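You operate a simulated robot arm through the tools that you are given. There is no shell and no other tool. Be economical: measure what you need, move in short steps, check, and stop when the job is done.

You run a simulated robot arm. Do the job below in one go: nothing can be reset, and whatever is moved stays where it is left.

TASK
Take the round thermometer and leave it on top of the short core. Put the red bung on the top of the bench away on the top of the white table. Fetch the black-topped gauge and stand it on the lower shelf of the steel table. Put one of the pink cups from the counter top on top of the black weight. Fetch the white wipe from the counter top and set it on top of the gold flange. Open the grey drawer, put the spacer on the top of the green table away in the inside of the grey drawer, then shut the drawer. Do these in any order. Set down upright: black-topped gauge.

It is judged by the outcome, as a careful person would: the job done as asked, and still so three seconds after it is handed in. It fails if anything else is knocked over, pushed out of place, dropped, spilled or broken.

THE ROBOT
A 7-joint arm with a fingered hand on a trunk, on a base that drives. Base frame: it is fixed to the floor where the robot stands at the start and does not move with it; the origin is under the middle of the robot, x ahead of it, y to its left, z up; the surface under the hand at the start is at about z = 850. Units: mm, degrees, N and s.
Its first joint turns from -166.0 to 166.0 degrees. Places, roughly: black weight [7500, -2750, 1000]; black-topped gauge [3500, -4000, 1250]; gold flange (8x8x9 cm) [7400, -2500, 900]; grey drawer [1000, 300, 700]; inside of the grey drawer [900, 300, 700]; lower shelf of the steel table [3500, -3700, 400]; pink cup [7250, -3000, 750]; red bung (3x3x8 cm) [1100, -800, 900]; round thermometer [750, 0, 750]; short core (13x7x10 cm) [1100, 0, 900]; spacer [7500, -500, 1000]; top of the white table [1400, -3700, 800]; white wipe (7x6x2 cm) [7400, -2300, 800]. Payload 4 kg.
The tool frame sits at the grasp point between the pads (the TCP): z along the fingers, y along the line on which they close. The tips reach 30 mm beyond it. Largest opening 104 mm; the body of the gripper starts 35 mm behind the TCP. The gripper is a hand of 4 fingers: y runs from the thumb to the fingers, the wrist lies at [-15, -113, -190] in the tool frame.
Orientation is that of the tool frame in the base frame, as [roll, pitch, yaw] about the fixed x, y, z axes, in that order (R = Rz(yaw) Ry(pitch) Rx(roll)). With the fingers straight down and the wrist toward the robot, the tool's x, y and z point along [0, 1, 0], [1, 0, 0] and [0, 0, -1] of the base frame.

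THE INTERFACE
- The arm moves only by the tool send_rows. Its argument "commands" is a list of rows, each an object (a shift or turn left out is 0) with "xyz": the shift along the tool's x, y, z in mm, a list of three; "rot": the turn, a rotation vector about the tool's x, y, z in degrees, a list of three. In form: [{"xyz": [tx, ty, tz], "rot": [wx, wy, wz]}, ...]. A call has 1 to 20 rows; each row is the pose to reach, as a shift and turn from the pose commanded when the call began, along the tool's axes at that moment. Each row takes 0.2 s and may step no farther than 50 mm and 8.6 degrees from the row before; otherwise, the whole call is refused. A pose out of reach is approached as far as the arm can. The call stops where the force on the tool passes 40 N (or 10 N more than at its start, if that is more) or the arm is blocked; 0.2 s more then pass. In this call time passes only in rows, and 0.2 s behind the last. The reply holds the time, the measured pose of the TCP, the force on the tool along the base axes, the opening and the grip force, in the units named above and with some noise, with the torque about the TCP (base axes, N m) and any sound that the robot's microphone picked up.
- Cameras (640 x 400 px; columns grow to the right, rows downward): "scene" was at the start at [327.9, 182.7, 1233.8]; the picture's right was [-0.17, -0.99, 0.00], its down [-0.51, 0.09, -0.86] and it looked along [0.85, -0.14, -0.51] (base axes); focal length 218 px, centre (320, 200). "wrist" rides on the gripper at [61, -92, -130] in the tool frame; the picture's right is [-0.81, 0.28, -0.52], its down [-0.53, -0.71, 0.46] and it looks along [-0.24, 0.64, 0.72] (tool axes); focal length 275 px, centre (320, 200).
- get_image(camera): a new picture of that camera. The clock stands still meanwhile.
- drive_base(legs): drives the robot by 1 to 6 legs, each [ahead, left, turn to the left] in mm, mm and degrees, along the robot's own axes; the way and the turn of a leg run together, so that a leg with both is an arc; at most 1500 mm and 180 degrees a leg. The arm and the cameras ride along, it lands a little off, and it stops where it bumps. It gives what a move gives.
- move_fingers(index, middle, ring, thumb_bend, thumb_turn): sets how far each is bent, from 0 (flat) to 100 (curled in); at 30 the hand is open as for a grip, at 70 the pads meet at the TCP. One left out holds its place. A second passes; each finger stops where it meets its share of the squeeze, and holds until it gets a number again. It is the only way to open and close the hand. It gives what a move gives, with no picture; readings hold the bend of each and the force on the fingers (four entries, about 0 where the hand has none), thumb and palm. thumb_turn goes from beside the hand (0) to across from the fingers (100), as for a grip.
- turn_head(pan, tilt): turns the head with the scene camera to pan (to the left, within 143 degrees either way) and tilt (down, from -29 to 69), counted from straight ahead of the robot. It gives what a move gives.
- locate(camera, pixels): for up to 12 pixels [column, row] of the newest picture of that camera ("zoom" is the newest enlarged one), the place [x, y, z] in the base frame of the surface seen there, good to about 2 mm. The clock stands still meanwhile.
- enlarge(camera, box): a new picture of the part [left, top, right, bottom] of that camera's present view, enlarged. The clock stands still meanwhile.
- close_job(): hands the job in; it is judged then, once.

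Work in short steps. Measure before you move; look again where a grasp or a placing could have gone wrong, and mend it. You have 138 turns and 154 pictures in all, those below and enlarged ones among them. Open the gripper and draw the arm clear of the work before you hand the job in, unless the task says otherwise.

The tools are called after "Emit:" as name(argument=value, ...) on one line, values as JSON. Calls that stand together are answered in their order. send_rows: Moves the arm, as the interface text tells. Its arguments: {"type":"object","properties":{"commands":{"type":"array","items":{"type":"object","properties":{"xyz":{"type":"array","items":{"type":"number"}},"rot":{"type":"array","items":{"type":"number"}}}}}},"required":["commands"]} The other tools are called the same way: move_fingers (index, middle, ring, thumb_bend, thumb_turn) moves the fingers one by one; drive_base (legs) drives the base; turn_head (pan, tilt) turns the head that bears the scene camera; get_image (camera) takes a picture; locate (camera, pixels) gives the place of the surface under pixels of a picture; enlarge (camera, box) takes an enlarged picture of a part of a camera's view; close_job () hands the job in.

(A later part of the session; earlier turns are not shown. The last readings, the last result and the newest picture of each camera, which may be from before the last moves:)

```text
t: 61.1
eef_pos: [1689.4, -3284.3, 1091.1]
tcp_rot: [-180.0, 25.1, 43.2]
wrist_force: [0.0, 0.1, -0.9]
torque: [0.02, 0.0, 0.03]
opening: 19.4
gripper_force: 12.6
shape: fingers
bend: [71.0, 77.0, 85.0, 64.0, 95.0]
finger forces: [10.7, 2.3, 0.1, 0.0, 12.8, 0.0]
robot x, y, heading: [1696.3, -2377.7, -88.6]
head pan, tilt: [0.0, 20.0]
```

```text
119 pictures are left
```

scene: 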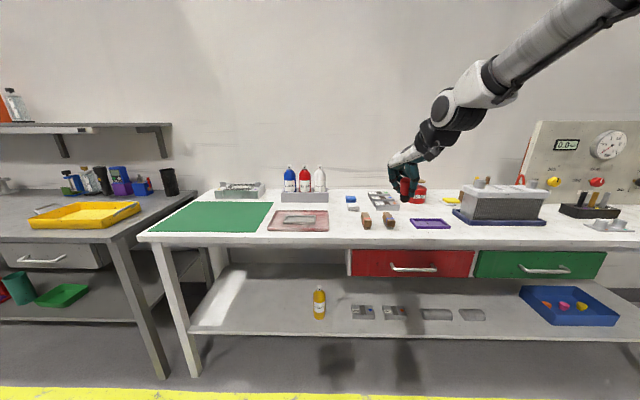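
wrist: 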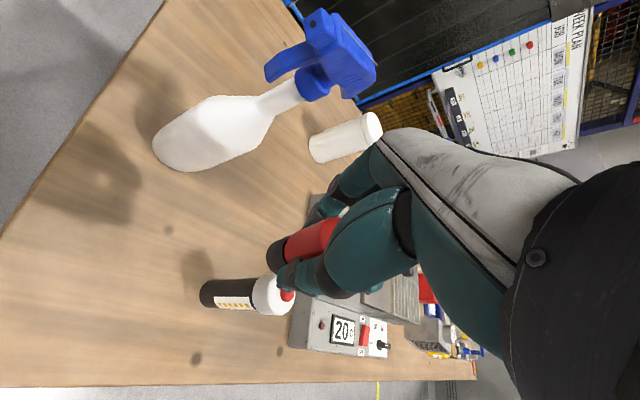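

The table has free bare spots near the front, e.g. around (345,226). I measure them.

Emit:
locate(camera="scene", pixels=[[345, 215], [345, 226], [345, 238], [328, 222], [366, 225], [318, 236], [390, 236], [400, 213], [350, 208], [430, 234], [410, 184], [404, 198]])

Emit:
enlarge(camera="scene", box=[260, 150, 480, 260])

```text
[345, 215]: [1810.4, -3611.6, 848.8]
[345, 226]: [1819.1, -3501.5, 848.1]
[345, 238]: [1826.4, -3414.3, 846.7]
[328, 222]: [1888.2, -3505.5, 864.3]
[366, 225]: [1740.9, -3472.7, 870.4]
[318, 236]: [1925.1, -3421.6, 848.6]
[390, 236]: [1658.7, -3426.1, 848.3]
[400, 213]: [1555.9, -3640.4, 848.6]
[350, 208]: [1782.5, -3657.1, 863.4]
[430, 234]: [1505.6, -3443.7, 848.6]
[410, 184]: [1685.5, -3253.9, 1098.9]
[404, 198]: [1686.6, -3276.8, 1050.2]
```

```text
2.91 times, centred on (370, 205) of scene
```

zoom: 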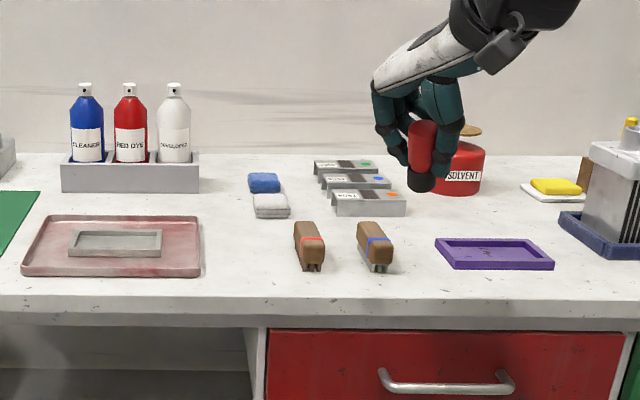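

Free table spot at (1822,-3515,848) between the red tray and the wooden blocks. I drive so the bung hovers there.

Emit:
drive_base(legs=[[228, 130, 0]])

Emit:
turn_head(pan=0, tilt=32)

Emit:
get_image(camera="scene")

Emit:
get_image(camera="wrist")

```text
t: 63.0
eef_pos: [1819.7, -3508.6, 1090.7]
tcp_rot: [-179.9, 25.1, 43.1]
wrist_force: [0.0, -0.1, -1.3]
torque: [-0.01, -0.02, -0.02]
opening: 19.1
gripper_force: 12.7
shape: fingers
bend: [71.0, 77.0, 85.0, 64.0, 95.0]
finger forces: [10.7, 2.3, 0.0, 0.0, 12.8, 0.1]
robot x, y, heading: [1829.5, -2610.4, -89.0]
head pan, tilt: [0.0, 20.0]
```

```text
t: 63.7
eef_pos: [1820.5, -3509.6, 1091.8]
tcp_rot: [179.9, 25.0, 43.1]
wrist_force: [-1.0, 0.2, -0.6]
torque: [-0.01, -0.03, -0.03]
opening: 18.9
gripper_force: 12.4
shape: fingers
bend: [71.0, 77.0, 85.0, 64.0, 95.0]
finger forces: [10.7, 2.2, 0.1, 0.0, 12.9, 0.0]
robot x, y, heading: [1831.9, -2605.4, -88.8]
head pan, tilt: [0.0, 32.0]
```

```text
117 pictures are left
```

scene: 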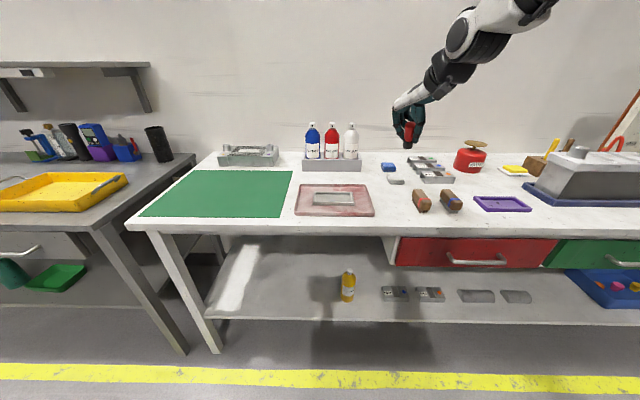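

```text
116 pictures are left
```

wrist: 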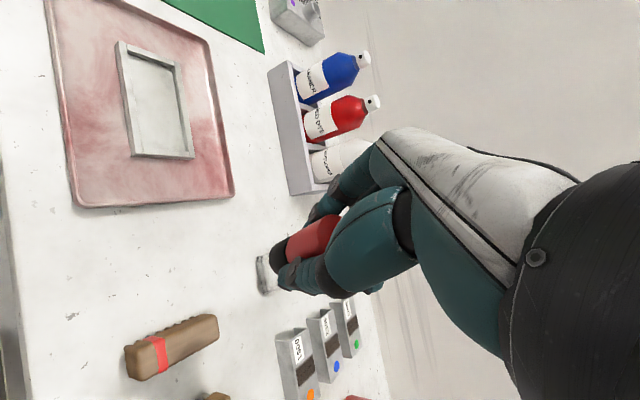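

I check the bung's lower end and the nearby items from the wrist view.

Emit:
locate(camera="wrist", pixels=[[278, 252], [265, 285], [230, 190], [215, 330], [130, 360], [230, 270], [295, 190], [312, 240]])

Emit:
enlarge(camera="scene", box=[290, 90, 490, 230])

```text
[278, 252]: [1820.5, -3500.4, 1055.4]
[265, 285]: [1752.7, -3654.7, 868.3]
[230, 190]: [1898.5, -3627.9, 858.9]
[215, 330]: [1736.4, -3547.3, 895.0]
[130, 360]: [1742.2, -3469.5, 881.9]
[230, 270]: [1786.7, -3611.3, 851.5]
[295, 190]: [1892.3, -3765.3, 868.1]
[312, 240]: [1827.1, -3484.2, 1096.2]
```

```text
2.86 times, centred on (390, 160) of scene
```

zoom: 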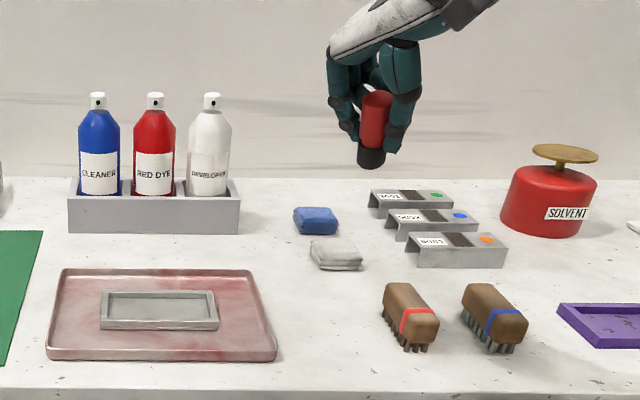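

I shift 12 mm away from the brush and lower vertically to contact.

Emit:
send_rows(commands=[{"xyz": [27.3, 5.2, 31.3]}, {"xyz": [46.3, 5.2, 72.1]}, {"xyz": [63.2, 5.2, 108.4]}, {"xyz": [78, 5.2, 140]}, {"xyz": [85.6, 5.2, 156.4]}, {"xyz": [88.2, 5.2, 161.8]}, {"xyz": [89.4, 5.2, 164.5]}])

Emit:
enlarge(camera="scene", box=[290, 90, 490, 230])

Emit:
get_image(camera="wrist")

```text
t: 65.3
eef_pos: [1831.7, -3505.3, 905.0]
tcp_rot: [180.0, 25.1, 43.1]
wrist_force: [-0.5, -0.1, -0.2]
torque: [-0.01, 0.01, 0.01]
opening: 19.3
gripper_force: 12.9
shape: fingers
bend: [71.0, 77.0, 85.0, 64.0, 95.0]
finger forces: [10.8, 2.2, 0.0, 0.1, 12.8, 0.0]
robot x, y, heading: [1834.0, -2603.8, -88.8]
head pan, tilt: [0.0, 32.0]
```

```text
2.86 times, centred on (390, 160) of scene
```

zoom: 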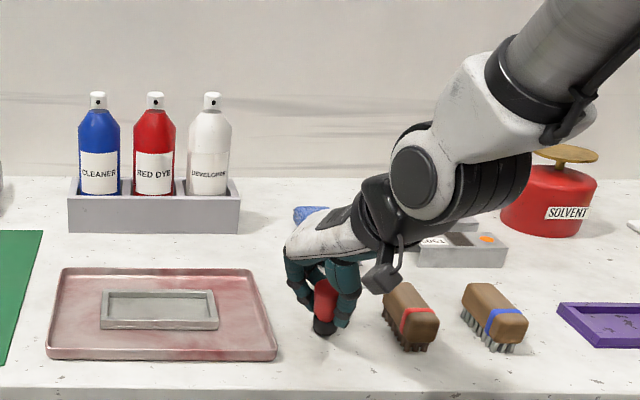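

```text
113 pictures are left
```

wrist: 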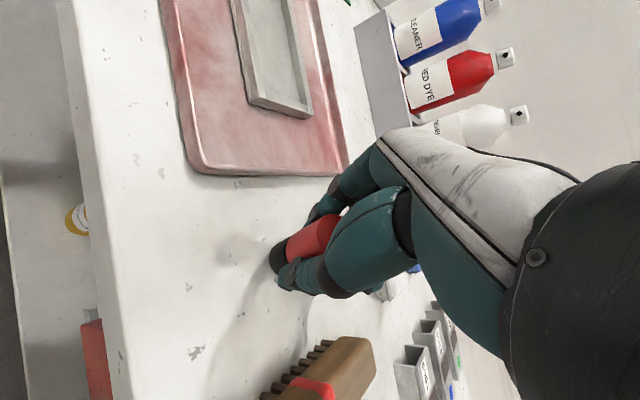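

No contact yet; I lower in 2 mm steps.

Emit:
send_rows(commands=[{"xyz": [0.8, 0, 1.8]}, {"xyz": [1.7, 0, 3.6]}, {"xyz": [2.5, 0, 5.4]}])

Emit:
enlarge(camera="scene", box=[350, 160, 430, 220])

```text
t: 66.1
eef_pos: [1833.5, -3504.9, 899.9]
tcp_rot: [179.6, 25.2, 43.0]
wrist_force: [1.9, 1.6, 28.0]
torque: [0.11, 0.09, -0.01]
opening: 18.5
gripper_force: 19.5
shape: fingers
bend: [72.0, 78.0, 85.0, 64.0, 96.0]
finger forces: [15.8, 7.1, 0.0, 0.0, 15.5, 0.0]
robot x, y, heading: [1832.5, -2606.7, -89.0]
head pan, tilt: [0.0, 32.0]
```

```text
6.67 times, centred on (390, 190) of scene
```

zoom: 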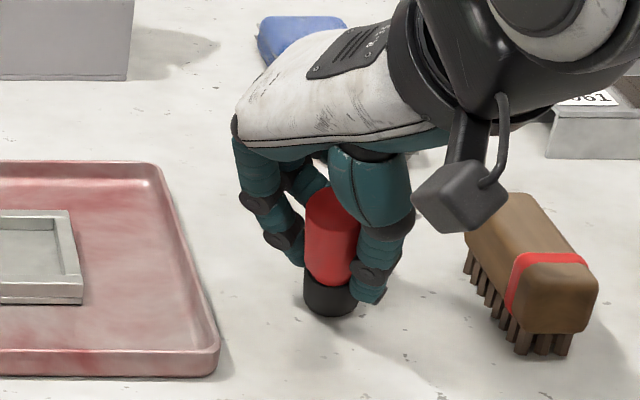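

Contact is firm (28 N); I ease up 3 mm and open.

Emit:
send_rows(commands=[{"xyz": [-1.2, 0, -2.7]}])

Emit:
move_fingers(index=45, middle=45, ring=60, thumb_bend=45)

Emit:
enlarge(camera="scene", box=[350, 160, 430, 220])

```text
t: 66.5
eef_pos: [1831.7, -3503.8, 901.1]
tcp_rot: [179.9, 25.0, 43.0]
wrist_force: [3.0, -2.0, 20.5]
torque: [-0.12, -0.03, 0.04]
opening: 18.8
gripper_force: 17.5
shape: fingers
bend: [72.0, 77.0, 85.0, 64.0, 96.0]
finger forces: [16.6, 5.0, 0.1, 0.0, 13.7, 0.0]
robot x, y, heading: [1833.4, -2604.2, -89.0]
head pan, tilt: [0.0, 32.0]
```

```text
t: 67.5
eef_pos: [1832.5, -3503.9, 901.2]
tcp_rot: [180.0, 24.9, 43.2]
wrist_force: [0.9, -0.4, -0.5]
torque: [0.01, -0.01, -0.03]
opening: 64.7
gripper_force: 0.0
shape: fingers
bend: [45.0, 45.0, 60.0, 45.0, 97.0]
finger forces: [0.0, 0.1, 0.1, 0.1, 0.1, 0.1]
robot x, y, heading: [1830.2, -2605.9, -89.1]
head pan, tilt: [0.0, 32.0]
```

```text
6.67 times, centred on (390, 190) of scene
```

zoom: 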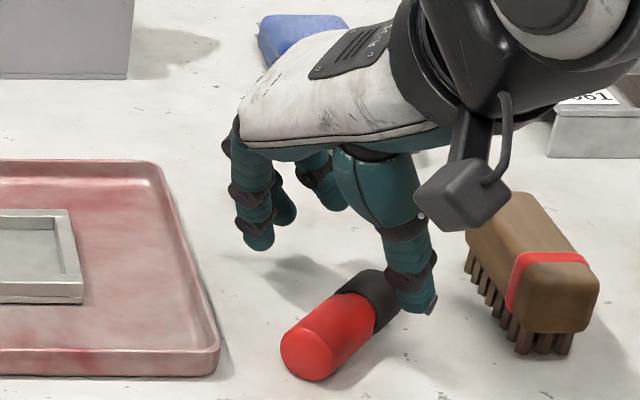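

The bung toppled onto its side on the table when released; it isn't one that must stand. I lift clear and check that it lies still.

Emit:
send_rows(commands=[{"xyz": [-8, 0, -18]}, {"xyz": [-25, 0, -54]}, {"xyz": [-42, 0, -90]}, {"xyz": [-63, 0, -135]}, {"xyz": [-80, 0, -172]}])

Emit:
enlarge(camera="scene", box=[290, 140, 490, 230])

Emit:
locate(camera="zoom", pixels=[[318, 230], [300, 250], [290, 240], [330, 210], [345, 200], [345, 250]])

```text
t: 68.7
eef_pos: [1832.1, -3507.7, 1092.3]
tcp_rot: [-179.8, 25.1, 43.2]
wrist_force: [0.2, 0.3, -0.4]
torque: [0.04, -0.01, -0.01]
opening: 64.8
gripper_force: 0.0
shape: fingers
bend: [45.0, 45.0, 60.0, 45.0, 97.0]
finger forces: [0.1, 0.1, 0.0, 0.1, 0.0, 0.1]
robot x, y, heading: [1830.0, -2607.1, -88.9]
head pan, tilt: [0.0, 32.0]
```

```text
3.20 times, centred on (390, 185) of scene
```

zoom: 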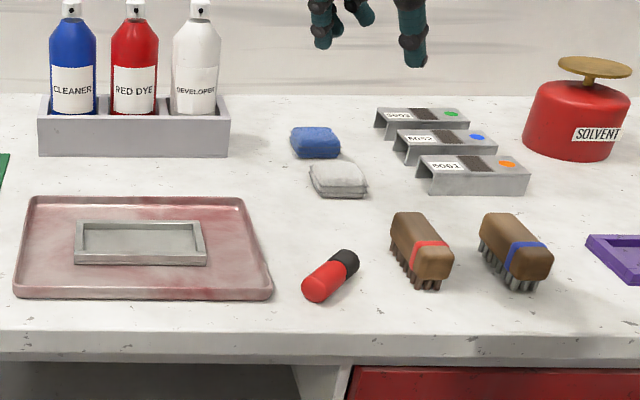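

```text
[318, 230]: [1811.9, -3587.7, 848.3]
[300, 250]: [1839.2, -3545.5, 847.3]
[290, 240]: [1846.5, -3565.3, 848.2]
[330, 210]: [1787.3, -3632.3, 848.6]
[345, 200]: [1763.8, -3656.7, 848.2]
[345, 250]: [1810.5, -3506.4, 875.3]
```

The bung lies still on the table at about (1825,-3490). I straighten the hand and drive left to the steel table.

Emit:
send_rows(commands=[{"rot": [0, 8.4, 0]}, {"rot": [0, 16.8, 0]}, {"rot": [0, 25, 0]}])

Emit:
send_rows(commands=[{"xyz": [0, 0, -20], "rot": [0, 0, 8.5]}, {"xyz": [0, 0, -40], "rot": [0, 0, 17]}, {"xyz": [0, 0, -60], "rot": [0, 0, 25.5]}, {"xyz": [0, 0, -80], "rot": [0, 0, 34]}, {"xyz": [0, 0, -100], "rot": [0, 0, 42]}])

Emit:
drive_base(legs=[[-250, 0, -1], [0, 1500, 0], [0, 150, 0]])

Emit:
turn_head(pan=0, tilt=5)

Emit:
get_image(camera="scene")

```text
t: 69.5
eef_pos: [1833.9, -3505.6, 1091.5]
tcp_rot: [-180.0, -0.1, 43.1]
wrist_force: [2.0, -0.4, 0.3]
torque: [0.02, 0.0, 0.0]
opening: 64.7
gripper_force: 0.1
shape: fingers
bend: [45.0, 45.0, 60.0, 45.0, 97.0]
finger forces: [0.0, 0.1, 0.0, 0.0, 0.1, 0.0]
robot x, y, heading: [1833.0, -2606.2, -88.7]
head pan, tilt: [0.0, 32.0]
```

```text
t: 70.7
eef_pos: [1831.3, -3504.7, 1191.6]
tcp_rot: [-180.0, -0.1, 1.1]
wrist_force: [-0.4, 0.9, 0.5]
torque: [0.0, -0.01, 0.0]
opening: 64.5
gripper_force: 0.0
shape: fingers
bend: [45.0, 45.0, 60.0, 45.0, 97.0]
finger forces: [0.0, 0.0, 0.0, 0.0, 0.1, 0.1]
robot x, y, heading: [1832.3, -2613.3, -88.8]
head pan, tilt: [0.0, 32.0]
```

```text
t: 80.6
eef_pos: [3496.5, -3240.3, 1191.1]
tcp_rot: [-180.0, 0.0, 0.9]
wrist_force: [0.7, 0.2, -0.9]
torque: [-0.04, 0.02, -0.03]
opening: 64.6
gripper_force: 0.1
shape: fingers
bend: [45.0, 45.0, 60.0, 45.0, 97.0]
finger forces: [0.0, 0.0, 0.0, 0.1, 0.0, 0.0]
robot x, y, heading: [3497.1, -2343.2, -88.8]
head pan, tilt: [0.0, 32.0]
```

```text
t: 81.5
eef_pos: [3496.1, -3240.0, 1190.7]
tcp_rot: [180.0, 0.0, 1.0]
wrist_force: [0.1, -0.3, 0.2]
torque: [0.04, -0.03, 0.0]
opening: 64.4
gripper_force: 0.1
shape: fingers
bend: [45.0, 45.0, 60.0, 45.0, 97.0]
finger forces: [0.0, 0.1, 0.1, 0.1, 0.0, 0.1]
robot x, y, heading: [3498.2, -2342.8, -88.9]
head pan, tilt: [0.0, 5.0]
```

```text
109 pictures are left
```

scene: 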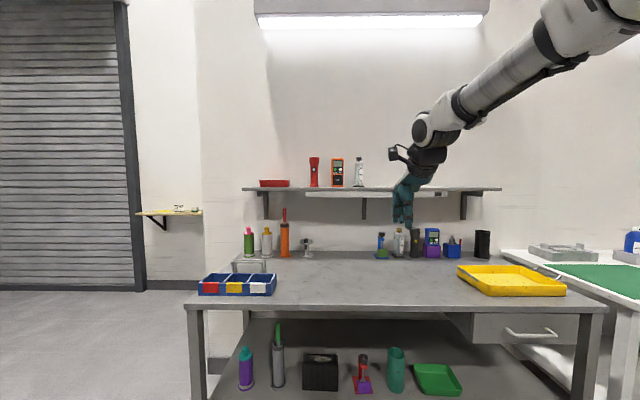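

I zoom onto the wall shelf and the lower shelf.

Emit:
enlarge(camera="scene", box=[240, 140, 440, 265])

Emit:
enlarge(camera="scene", box=[200, 280, 500, 400])

Emit:
locate(camera="scene", pixels=[[314, 160], [314, 185], [337, 160], [337, 185], [359, 160], [359, 185], [300, 189], [413, 240], [330, 395], [365, 260], [300, 320], [450, 300]])

```text
3.20 times, centred on (340, 202) of scene
```

zoom: 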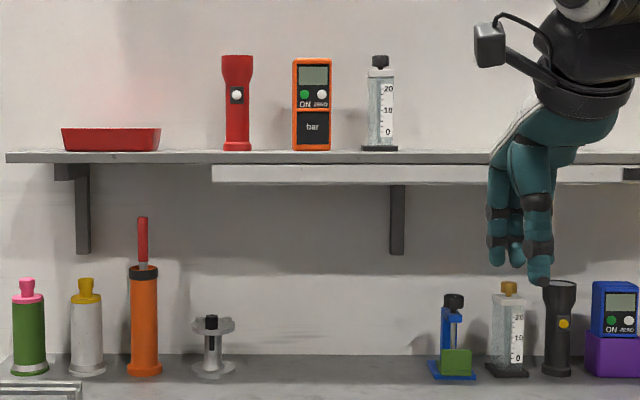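

```text
2.13 times, centred on (350, 340) of scene
```

zoom: 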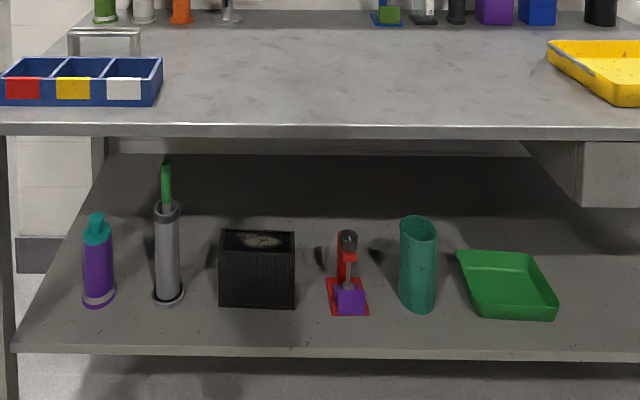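

```text
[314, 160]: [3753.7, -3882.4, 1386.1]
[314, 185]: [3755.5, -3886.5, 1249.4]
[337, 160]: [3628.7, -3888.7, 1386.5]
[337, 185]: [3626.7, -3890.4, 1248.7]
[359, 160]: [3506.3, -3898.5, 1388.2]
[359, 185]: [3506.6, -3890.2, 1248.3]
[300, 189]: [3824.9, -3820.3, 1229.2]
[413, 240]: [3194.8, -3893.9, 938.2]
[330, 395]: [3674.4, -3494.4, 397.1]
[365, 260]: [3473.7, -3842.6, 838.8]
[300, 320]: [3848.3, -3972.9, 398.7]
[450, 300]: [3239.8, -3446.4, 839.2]
```

The black-topped gauge is the graduated cylinder at (3506,-3900) on the wall shelf (z 1247–1397). I turn the hand for a side grasp: first 90° about its axis, then tilt 60°.

Emit:
send_rows(commands=[{"rot": [0, 0, -8.5]}, {"rot": [0, 0, -17]}, {"rot": [0, 0, -25.5]}, {"rot": [0, 0, -34]}, {"rot": [0, 0, -42.5]}, {"rot": [0, 0, -51]}, {"rot": [0, 0, -59.5]}, {"rot": [0, 0, -68]}, {"rot": [0, 0, -76.5]}, {"rot": [0, 0, -85]}, {"rot": [0, 0, -91]}])

Emit:
send_rows(commands=[{"xyz": [0, 0, -20], "rot": [0, -8.5, 0]}, {"xyz": [0, 0, -40], "rot": [0, -17, 0]}, {"xyz": [0, 0, -60], "rot": [0, -25.5, 0]}, {"xyz": [0, 0, -80], "rot": [0, -34, 0]}, {"xyz": [0, 0, -100], "rot": [0, -42.5, 0]}, {"xyz": [0, 0, -120], "rot": [0, -51, 0]}, {"xyz": [0, 0, -135], "rot": [0, -60, 0]}])

Emit:
get_image(camera="scene")

```text
t: 83.9
eef_pos: [3496.5, -3239.2, 1192.2]
tcp_rot: [179.9, 0.0, 92.0]
wrist_force: [0.8, 0.5, -0.3]
torque: [0.0, 0.01, 0.02]
opening: 64.8
gripper_force: 0.0
shape: fingers
bend: [45.0, 45.0, 60.0, 45.0, 97.0]
finger forces: [0.0, 0.0, 0.0, 0.0, 0.1, 0.0]
robot x, y, heading: [3501.3, -2339.4, -89.0]
head pan, tilt: [0.0, 5.0]
```

```text
refused: row 7 steps farther than a row can; nothing moved
```

```text
106 pictures are left
```

scene: 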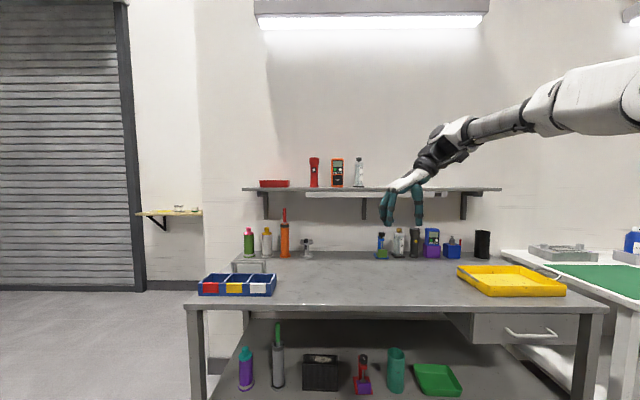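

Rotation about the axis succeeded. I redo the tilt in smaller steps.

Emit:
send_rows(commands=[{"xyz": [0, 0, -20], "rot": [0, -8.5, 0]}, {"xyz": [0, 0, -40], "rot": [0, -17, 0]}, {"xyz": [0, 0, -60], "rot": [0, -25.5, 0]}, {"xyz": [0, 0, -80], "rot": [0, -34, 0]}, {"xyz": [0, 0, -100], "rot": [0, -42.5, 0]}, {"xyz": [0, 0, -120], "rot": [0, -51, 0]}, {"xyz": [0, 0, -135], "rot": [0, -59, 0]}, {"xyz": [0, 0, -135], "rot": [0, -60, 0]}])

Emit:
get_image(camera="scene")

Emit:
get_image(camera="wrist")

```text
t: 85.7
eef_pos: [3496.2, -3238.9, 1325.2]
tcp_rot: [179.9, 60.0, 91.8]
wrist_force: [0.0, -0.2, -0.6]
torque: [-0.03, 0.02, -0.01]
opening: 64.7
gripper_force: 0.1
shape: fingers
bend: [45.0, 45.0, 60.0, 45.0, 97.0]
finger forces: [0.0, 0.1, 0.0, 0.0, 0.0, 0.0]
robot x, y, heading: [3499.9, -2341.2, -88.7]
head pan, tilt: [0.0, 5.0]
```

```text
105 pictures are left
```

scene: 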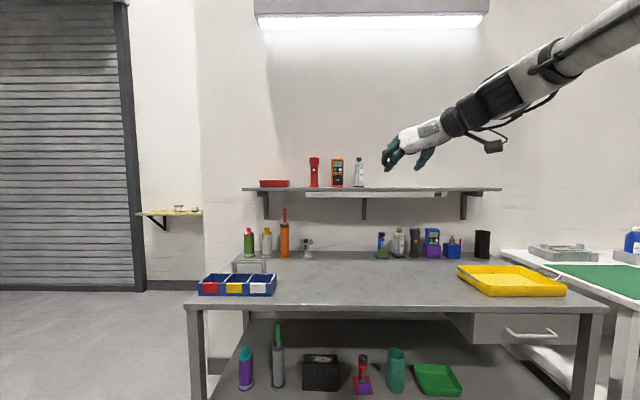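

```text
104 pictures are left
```

wrist: 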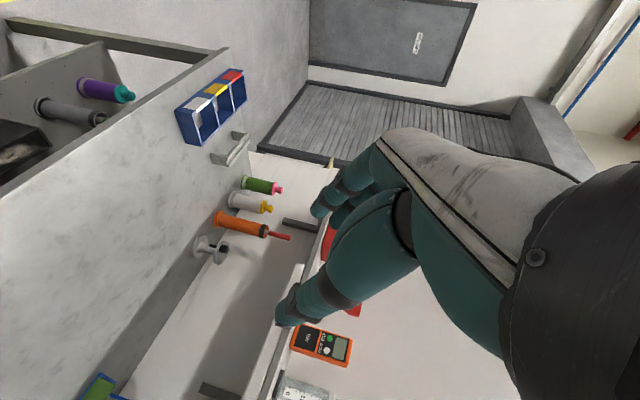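

Hand pose is good. I open a bit and drive ahead so the gauge is just beyond the hand.

Emit:
move_fingers(index=36, middle=36, ring=36, thumb_bend=36)

Emit:
drive_base(legs=[[545, 0, 0]])

Emit:
get_image(camera="wrist")

Emit:
get_image(camera="scene")

```text
t: 86.7
eef_pos: [3494.7, -3240.4, 1326.0]
tcp_rot: [-180.0, 59.9, 91.9]
wrist_force: [0.2, -0.2, -0.3]
torque: [-0.03, 0.0, -0.03]
opening: 87.4
gripper_force: 0.1
shape: fingers
bend: [36.0, 36.0, 36.0, 36.0, 97.0]
finger forces: [0.0, 0.0, 0.0, 0.1, 0.1, 0.0]
robot x, y, heading: [3499.9, -2341.2, -89.2]
head pan, tilt: [0.0, 5.0]
```

```text
t: 89.8
eef_pos: [3513.3, -3777.9, 1324.3]
tcp_rot: [-179.9, 60.0, 92.5]
wrist_force: [-0.5, 0.0, 0.1]
torque: [0.04, 0.0, 0.01]
opening: 87.5
gripper_force: 0.0
shape: fingers
bend: [36.0, 36.0, 36.0, 36.0, 97.0]
finger forces: [0.0, 0.0, 0.0, 0.1, 0.0, 0.0]
robot x, y, heading: [3510.1, -2882.0, -88.7]
head pan, tilt: [0.0, 5.0]
```

```text
103 pictures are left
```

wrist: 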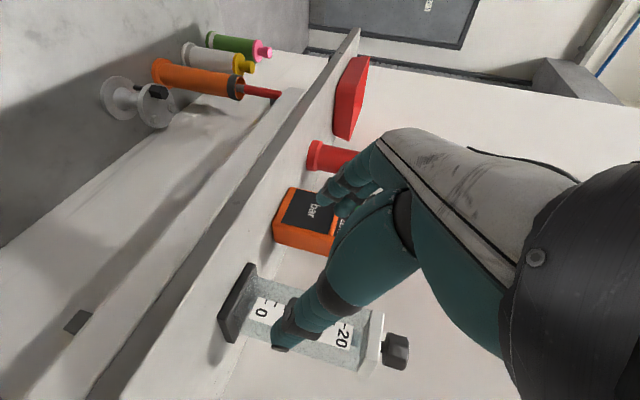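

```text
102 pictures are left
```

scene: 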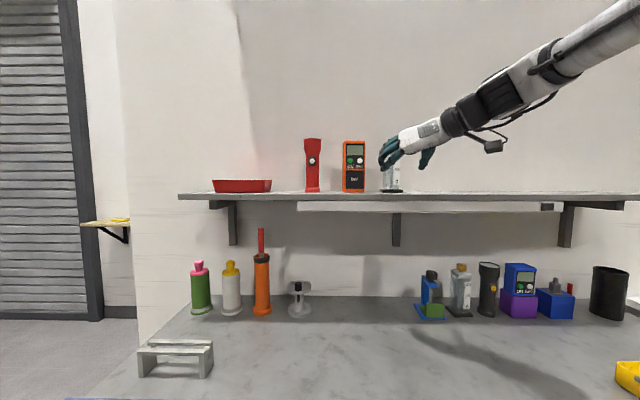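

I measure the gauge and finger/thumb tips in the wrist and scene views.

Emit:
locate(camera="wrist", pixels=[[255, 275], [230, 325], [265, 310], [345, 350], [275, 290], [395, 350], [280, 345], [325, 195], [330, 235]])

Emit:
enlarge(camera="scene", box=[330, 100, 450, 210])

Emit:
locate(camera="zoom", pixels=[[295, 440], [300, 395], [325, 440], [345, 395], [125, 400], [540, 330], [290, 320]])

```text
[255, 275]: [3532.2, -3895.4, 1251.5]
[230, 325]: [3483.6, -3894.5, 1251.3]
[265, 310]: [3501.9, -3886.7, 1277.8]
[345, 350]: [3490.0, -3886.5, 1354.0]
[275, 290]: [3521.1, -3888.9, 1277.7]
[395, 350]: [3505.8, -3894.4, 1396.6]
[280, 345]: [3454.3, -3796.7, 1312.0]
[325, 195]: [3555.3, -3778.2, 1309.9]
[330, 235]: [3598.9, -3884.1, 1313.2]
```

```text
3.64 times, centred on (390, 155) of scene
```

zoom: 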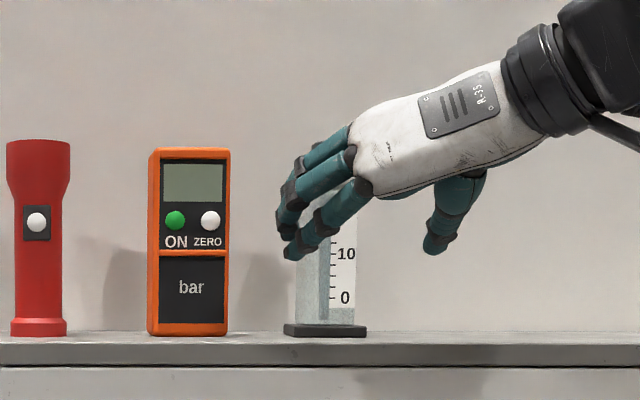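

```text
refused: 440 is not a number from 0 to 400
```

Gauge body is ~40 mm wide, centred near (3507,-3904). I advance 125 mm horizontally, aligning the yaw.

Emit:
send_rows(commands=[{"xyz": [-20, -4, 34.6], "rot": [2.2, 0, 1.25]}, {"xyz": [-40, -8, 69], "rot": [2.2, 0, 1.25]}, {"xyz": [-55, -11, 95], "rot": [2.2, 0, 1.25]}, {"xyz": [-62, -11.5, 108], "rot": [2.2, 0, 1.25]}])

Emit:
get_image(camera="wrist")

Emit:
enlarge(camera="scene", box=[330, 100, 450, 210])

```text
t: 90.8
eef_pos: [3506.1, -3902.9, 1324.4]
tcp_rot: [-180.0, 59.9, 89.8]
wrist_force: [-0.4, 0.9, -0.2]
torque: [0.04, -0.01, -0.02]
opening: 87.8
gripper_force: 0.1
shape: fingers
bend: [36.0, 36.0, 36.0, 36.0, 97.0]
finger forces: [0.0, 0.0, 0.0, 0.0, 0.0, 0.1]
robot x, y, heading: [3510.2, -2879.4, -88.8]
head pan, tilt: [0.0, 5.0]
```

```text
100 pictures are left
```

wrist: 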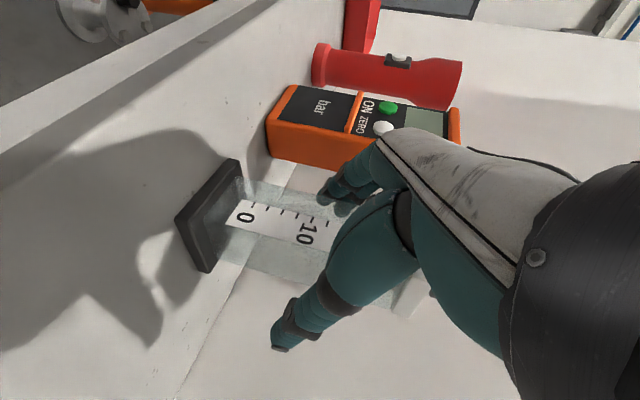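

```text
3.64 times, centred on (390, 155) of scene
```

zoom: 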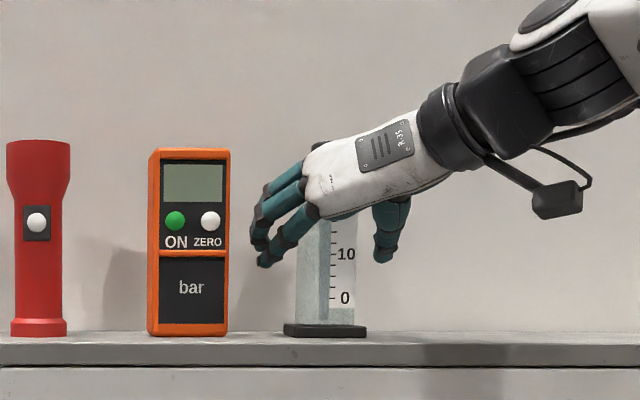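

Fingers straddle the gauge clear of the meter. I close.

Emit:
move_fingers(index=75, middle=75, ring=75, thumb_bend=70)

Emit:
get_image(camera="wrist")

Emit:
enlarge(camera="scene", box=[330, 100, 450, 210])

```text
t: 91.8
eef_pos: [3506.7, -3902.6, 1325.6]
tcp_rot: [180.0, 60.0, 89.7]
wrist_force: [3.4, -1.8, 11.3]
torque: [0.09, 0.14, -0.07]
opening: 37.1
gripper_force: 25.5
shape: fingers
bend: [60.0, 63.0, 71.0, 55.0, 96.0]
finger forces: [10.3, 9.5, 10.8, 0.0, 20.7, 0.0]
robot x, y, heading: [3512.9, -2879.5, -88.7]
head pan, tilt: [0.0, 5.0]
```

```text
98 pictures are left
```

wrist: 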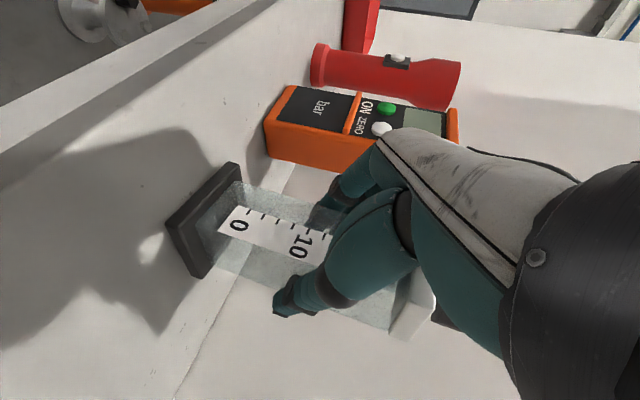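

```text
3.64 times, centred on (390, 155) of scene
```

zoom: 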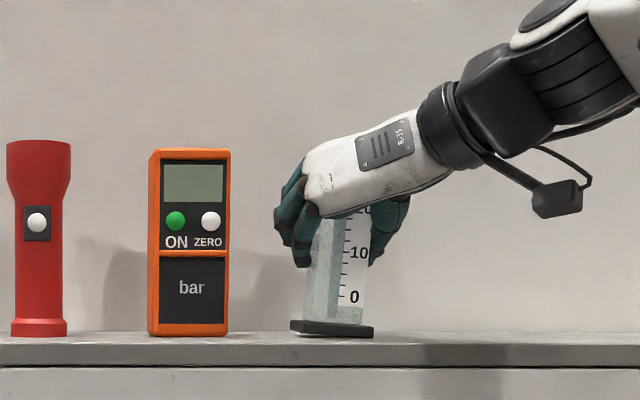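

Firm grip (25 N), gauge slightly tilted. I lift 50 mm and back off.

Emit:
send_rows(commands=[{"xyz": [-13, 0, -7.5]}, {"xyz": [-30, 0, -17]}, {"xyz": [-52, 0, -30]}])

Emit:
drive_base(legs=[[-700, 0, 0]])

Emit:
get_image(camera="scene")

Emit:
get_image(camera="wrist")

```text
t: 92.6
eef_pos: [3505.7, -3903.3, 1383.4]
tcp_rot: [-179.9, 60.0, 89.8]
wrist_force: [-0.3, -0.1, -2.4]
torque: [-0.01, -0.02, 0.02]
opening: 37.6
gripper_force: 24.1
shape: fingers
bend: [60.0, 64.0, 73.0, 55.0, 94.0]
finger forces: [9.0, 8.1, 8.9, 0.1, 23.0, 0.1]
robot x, y, heading: [3510.8, -2878.6, -88.6]
head pan, tilt: [0.0, 5.0]
```

```text
t: 96.5
eef_pos: [3490.8, -3205.2, 1383.5]
tcp_rot: [179.9, 60.1, 89.8]
wrist_force: [-0.2, -0.2, -2.8]
torque: [-0.04, -0.04, 0.0]
opening: 37.3
gripper_force: 24.1
shape: fingers
bend: [60.0, 64.0, 73.0, 55.0, 94.0]
finger forces: [8.9, 8.0, 8.9, 0.0, 23.1, 0.0]
robot x, y, heading: [3495.6, -2181.5, -88.5]
head pan, tilt: [0.0, 5.0]
```

```text
96 pictures are left
```

scene: 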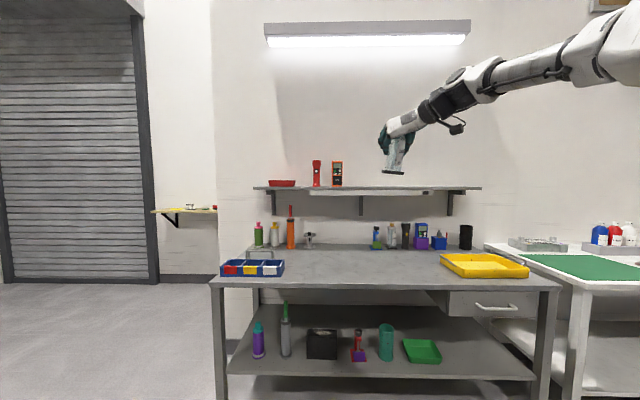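

```text
95 pictures are left
```

wrist: 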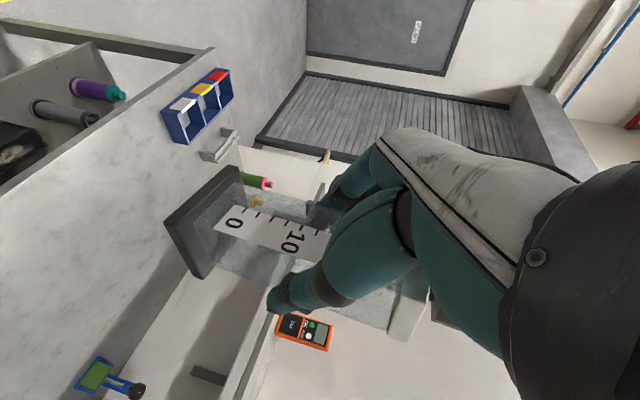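

I measure the lower shelf: edges, items, and the free area right of the green tray (around (480,365)), plus the gauge's axis.

Emit:
locate(camera="scene", pixels=[[470, 350], [480, 372], [440, 358], [340, 373], [300, 365], [322, 355], [550, 300], [490, 318], [300, 283], [420, 360], [386, 325], [500, 340]])

Emit:
enlarge(camera="scene", box=[340, 100, 460, 190])

Emit:
enlarge(camera="scene", box=[200, 270, 580, 400])

```text
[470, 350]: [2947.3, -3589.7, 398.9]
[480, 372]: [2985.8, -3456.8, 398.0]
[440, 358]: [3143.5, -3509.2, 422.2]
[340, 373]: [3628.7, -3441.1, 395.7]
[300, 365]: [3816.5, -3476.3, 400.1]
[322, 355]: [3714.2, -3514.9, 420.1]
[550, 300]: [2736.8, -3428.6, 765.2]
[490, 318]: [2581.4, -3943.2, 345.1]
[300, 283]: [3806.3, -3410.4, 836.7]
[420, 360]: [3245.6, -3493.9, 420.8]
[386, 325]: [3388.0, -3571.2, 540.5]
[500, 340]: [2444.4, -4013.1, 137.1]
```

```text
4.44 times, centred on (400, 145) of scene
```

zoom: 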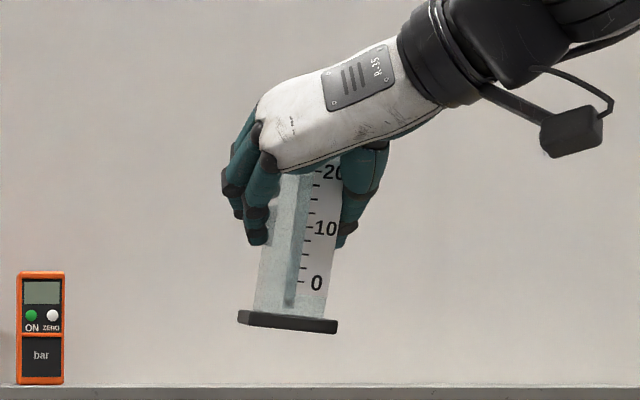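

```text
1.68 times, centred on (390, 335) of scene
```

zoom: 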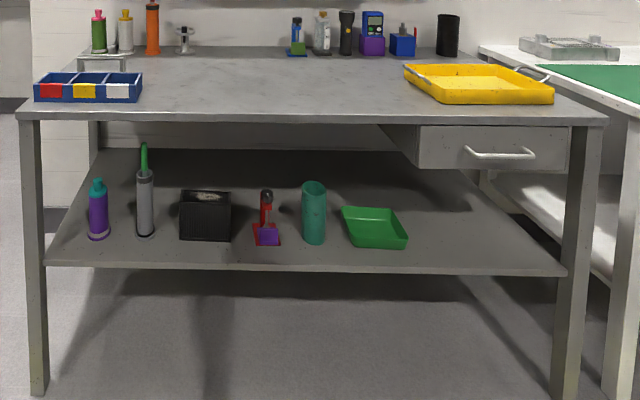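

The shelf's right part (x 2900–3130, z 398) is free; target (3020,-3530). I move the base right, then lower the arm in free air in front of the table.

Emit:
drive_base(legs=[[0, -468, -1]])

Emit:
send_rows(commands=[{"xyz": [44.6, 0, 15.4]}, {"xyz": [89.2, 0, 30.8]}, {"xyz": [133.8, 0, 46.2]}, {"xyz": [178.4, 0, 61.6]}, {"xyz": [223, 0, 77]}, {"xyz": [267.6, 0, 92.4]}, {"xyz": [312.2, 0, 107.8]}, {"xyz": [356.8, 0, 123.2]}, {"xyz": [401.4, 0, 138.6]}, {"xyz": [446, 0, 154]}])

Emit:
turn_head(pan=0, tilt=25)

Emit:
get_image(camera="scene")

```text
t: 99.3
eef_pos: [3009.7, -3212.6, 1383.6]
tcp_rot: [180.0, 60.1, 88.9]
wrist_force: [0.2, 0.3, -1.7]
torque: [-0.01, 0.01, 0.02]
opening: 37.2
gripper_force: 24.3
shape: fingers
bend: [60.0, 64.0, 73.0, 55.0, 94.0]
finger forces: [9.0, 8.2, 8.9, 0.0, 23.0, 0.0]
robot x, y, heading: [3027.0, -2192.6, -89.5]
head pan, tilt: [0.0, 5.0]
```

```text
t: 101.5
eef_pos: [3011.9, -3124.6, 919.7]
tcp_rot: [-179.9, 59.9, 89.1]
wrist_force: [0.3, -0.6, -2.9]
torque: [-0.01, -0.02, -0.01]
opening: 37.1
gripper_force: 23.4
shape: fingers
bend: [61.0, 64.0, 73.0, 55.0, 93.0]
finger forces: [8.4, 8.0, 8.4, 0.0, 22.1, 0.0]
robot x, y, heading: [3028.9, -2185.9, -89.5]
head pan, tilt: [0.0, 5.0]
```

```text
t: 102.3
eef_pos: [3010.6, -3123.0, 919.7]
tcp_rot: [-180.0, 60.0, 89.0]
wrist_force: [-1.0, -0.4, -2.3]
torque: [0.01, -0.02, 0.0]
opening: 36.9
gripper_force: 23.5
shape: fingers
bend: [61.0, 64.0, 73.0, 55.0, 93.0]
finger forces: [8.4, 8.0, 8.5, 0.0, 22.1, 0.1]
robot x, y, heading: [3030.6, -2190.9, -89.6]
head pan, tilt: [0.0, 25.0]
```

```text
92 pictures are left
```

scene: 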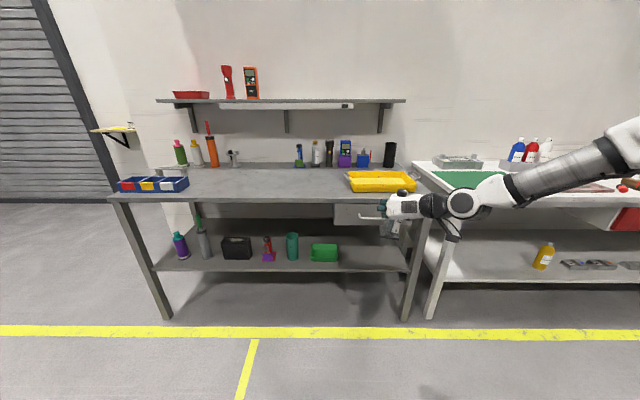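

The forearm extends to the right; I check its position relative to the tables.

Emit:
locate(camera="scene", pixels=[[530, 190], [463, 203], [425, 208], [580, 165], [630, 150], [403, 300], [425, 310], [398, 222]])

Emit:
send_rows(commands=[{"xyz": [44.6, 0, 15.4]}, {"xyz": [89.2, 0, 30.8]}, {"xyz": [133.8, 0, 46.2]}, {"xyz": [178.4, 0, 61.6]}, {"xyz": [223, 0, 77]}, {"xyz": [267.6, 0, 92.4]}, {"xyz": [312.2, 0, 107.8]}, {"xyz": [356.8, 0, 123.2]}])

Emit:
get_image(camera="scene")

```text
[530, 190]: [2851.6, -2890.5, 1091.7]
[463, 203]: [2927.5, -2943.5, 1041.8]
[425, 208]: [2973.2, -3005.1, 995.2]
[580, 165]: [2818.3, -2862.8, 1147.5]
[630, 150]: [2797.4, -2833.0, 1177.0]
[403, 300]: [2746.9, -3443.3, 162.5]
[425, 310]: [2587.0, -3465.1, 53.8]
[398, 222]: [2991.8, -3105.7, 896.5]
```

```text
t: 104.1
eef_pos: [3013.8, -3051.5, 551.1]
tcp_rot: [179.9, 60.0, 88.8]
wrist_force: [0.1, 0.2, -3.3]
torque: [0.01, -0.01, -0.05]
opening: 36.9
gripper_force: 23.0
shape: fingers
bend: [61.0, 64.0, 73.0, 55.0, 93.0]
finger forces: [8.3, 7.9, 8.3, 0.0, 21.9, 0.0]
robot x, y, heading: [3025.7, -2185.8, -89.3]
head pan, tilt: [0.0, 25.0]
```

```text
91 pictures are left
```

scene: 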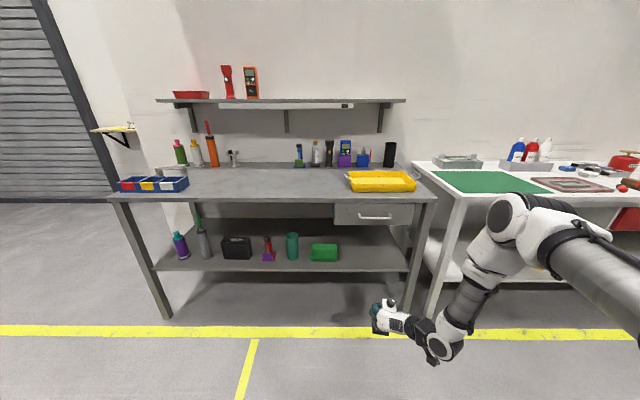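

Reached z 551. I look at the gauge in the hand to measure its tilt.

Emit:
get_image(camera="wrist")

Emit:
enlarge(camera="scene", box=[340, 270, 480, 380])

Emit:
locate(camera="scene", pixels=[[505, 215], [545, 230], [460, 310], [440, 345], [410, 320], [480, 270], [600, 280]])

```text
90 pictures are left
```

wrist: 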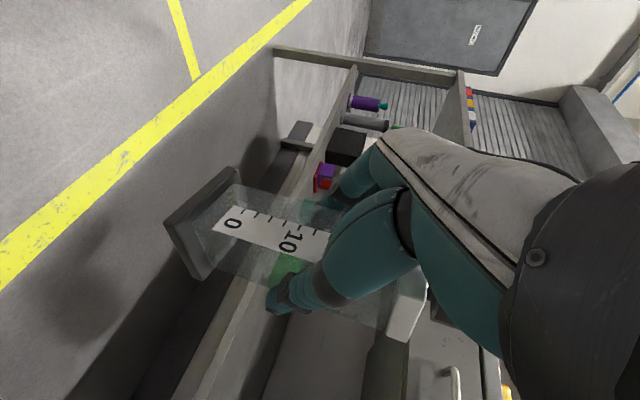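

```text
3.64 times, centred on (410, 325) of scene
```

zoom: 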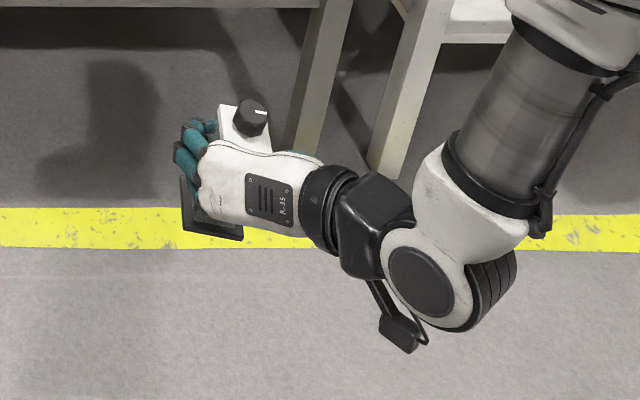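

```text
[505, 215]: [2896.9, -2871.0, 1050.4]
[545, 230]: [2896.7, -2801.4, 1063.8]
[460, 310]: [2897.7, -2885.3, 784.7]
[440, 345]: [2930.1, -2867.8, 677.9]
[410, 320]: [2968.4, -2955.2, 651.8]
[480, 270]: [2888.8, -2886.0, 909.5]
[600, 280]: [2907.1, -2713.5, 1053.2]
```

I measure base-plate corners and the black cap to get the gauge's axis.

Emit:
locate(camera="zoom", pixels=[[182, 180], [185, 228], [241, 236], [257, 107], [238, 118], [222, 107], [190, 205], [215, 232]])

Emit:
locate(camera="wrist", pixels=[[170, 222], [236, 172], [196, 276], [205, 250], [405, 300], [240, 240], [280, 232], [410, 335]])

```text
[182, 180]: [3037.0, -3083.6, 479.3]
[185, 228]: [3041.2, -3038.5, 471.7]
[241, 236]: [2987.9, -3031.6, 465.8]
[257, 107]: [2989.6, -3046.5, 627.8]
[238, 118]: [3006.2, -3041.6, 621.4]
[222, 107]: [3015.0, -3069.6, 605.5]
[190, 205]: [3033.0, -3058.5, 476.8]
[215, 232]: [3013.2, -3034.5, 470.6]
```

```text
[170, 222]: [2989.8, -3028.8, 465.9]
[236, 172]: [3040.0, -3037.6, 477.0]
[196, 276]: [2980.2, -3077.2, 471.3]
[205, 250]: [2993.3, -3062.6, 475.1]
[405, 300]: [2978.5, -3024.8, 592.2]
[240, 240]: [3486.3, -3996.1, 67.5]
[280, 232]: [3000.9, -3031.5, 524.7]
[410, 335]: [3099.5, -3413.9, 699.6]
```

The gauge leans about 6° toward -x and 5.5° toward +y. I correct that rotation and extend the arm 85 mm further, 55 mm lower.

Emit:
send_rows(commands=[{"xyz": [3, 0, 35], "rot": [1, 1.8, -1.8]}, {"xyz": [6, 0, 70], "rot": [2, 3.6, -3.6]}, {"xyz": [9.5, 0, 103], "rot": [3.1, 5.4, -5.3]}])

Emit:
enlarge(camera="scene", box=[330, 270, 470, 380])

Emit:
get_image(camera="wrist")

```text
t: 104.9
eef_pos: [3011.5, -3134.7, 488.5]
tcp_rot: [-169.6, 54.0, 97.6]
wrist_force: [-0.4, -0.2, -1.7]
torque: [0.0, -0.05, -0.02]
opening: 36.9
gripper_force: 23.3
shape: fingers
bend: [61.0, 64.0, 73.0, 55.0, 93.0]
finger forces: [8.4, 7.9, 8.0, 0.0, 21.7, 0.1]
robot x, y, heading: [3028.7, -2186.2, -89.6]
head pan, tilt: [0.0, 25.0]
```

```text
3.64 times, centred on (400, 325) of scene
```

zoom: 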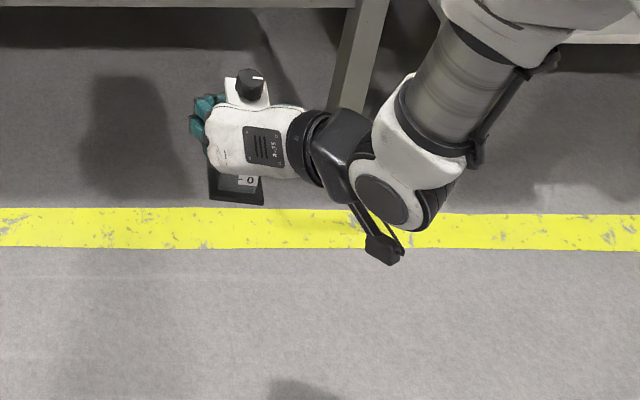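

```text
87 pictures are left
```

wrist: 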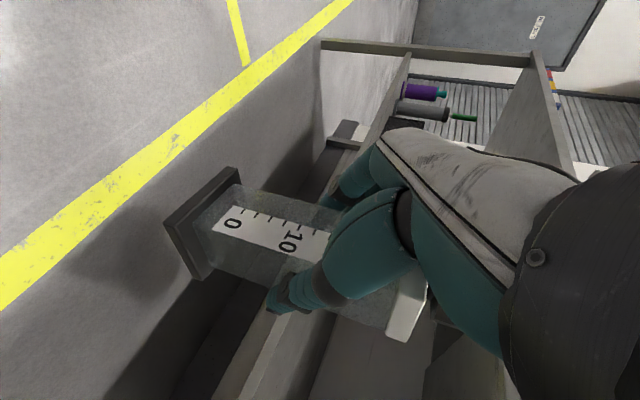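

I re-measure the base-plate corners and cap, and the forearm.

Emit:
locate(camera="zoom", pixels=[[210, 168], [213, 198], [262, 203], [263, 180], [250, 80], [445, 80], [510, 20], [388, 205]])

Emit:
locate(camera="wrist", pixels=[[172, 222], [236, 173], [200, 278], [186, 250], [240, 190], [206, 265]])

```text
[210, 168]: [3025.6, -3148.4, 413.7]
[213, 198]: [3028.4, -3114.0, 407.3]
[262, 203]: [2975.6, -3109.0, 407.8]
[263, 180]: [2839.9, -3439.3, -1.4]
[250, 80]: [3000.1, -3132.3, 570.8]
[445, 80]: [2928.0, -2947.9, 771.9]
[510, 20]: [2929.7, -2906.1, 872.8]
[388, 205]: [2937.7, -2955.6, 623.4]
```

```text
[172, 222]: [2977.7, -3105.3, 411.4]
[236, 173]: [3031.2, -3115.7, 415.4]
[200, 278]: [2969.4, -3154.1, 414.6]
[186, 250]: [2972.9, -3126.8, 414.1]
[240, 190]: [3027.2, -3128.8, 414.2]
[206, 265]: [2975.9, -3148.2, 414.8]
```

Gauge is now upright (cap directly above plate). I check the drawer handle and shelf edge positions before driving in.

Emit:
get_image(camera="scene")

Emit:
locate(camera="scene", pixels=[[360, 216], [375, 217], [391, 217], [340, 212], [412, 212], [335, 198], [425, 199], [330, 268], [380, 270], [335, 255], [405, 315]])

```text
86 pictures are left
```

scene: 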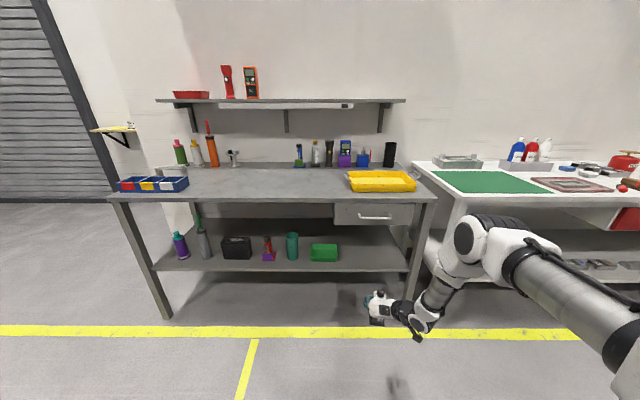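

```text
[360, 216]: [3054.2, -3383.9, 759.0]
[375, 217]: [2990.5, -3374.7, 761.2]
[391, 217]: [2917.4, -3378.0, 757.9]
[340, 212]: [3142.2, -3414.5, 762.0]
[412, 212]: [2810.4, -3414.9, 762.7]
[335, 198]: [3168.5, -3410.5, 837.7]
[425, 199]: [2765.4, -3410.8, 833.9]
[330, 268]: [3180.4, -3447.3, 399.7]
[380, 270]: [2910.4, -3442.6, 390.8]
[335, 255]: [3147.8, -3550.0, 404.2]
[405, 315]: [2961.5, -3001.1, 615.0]
```

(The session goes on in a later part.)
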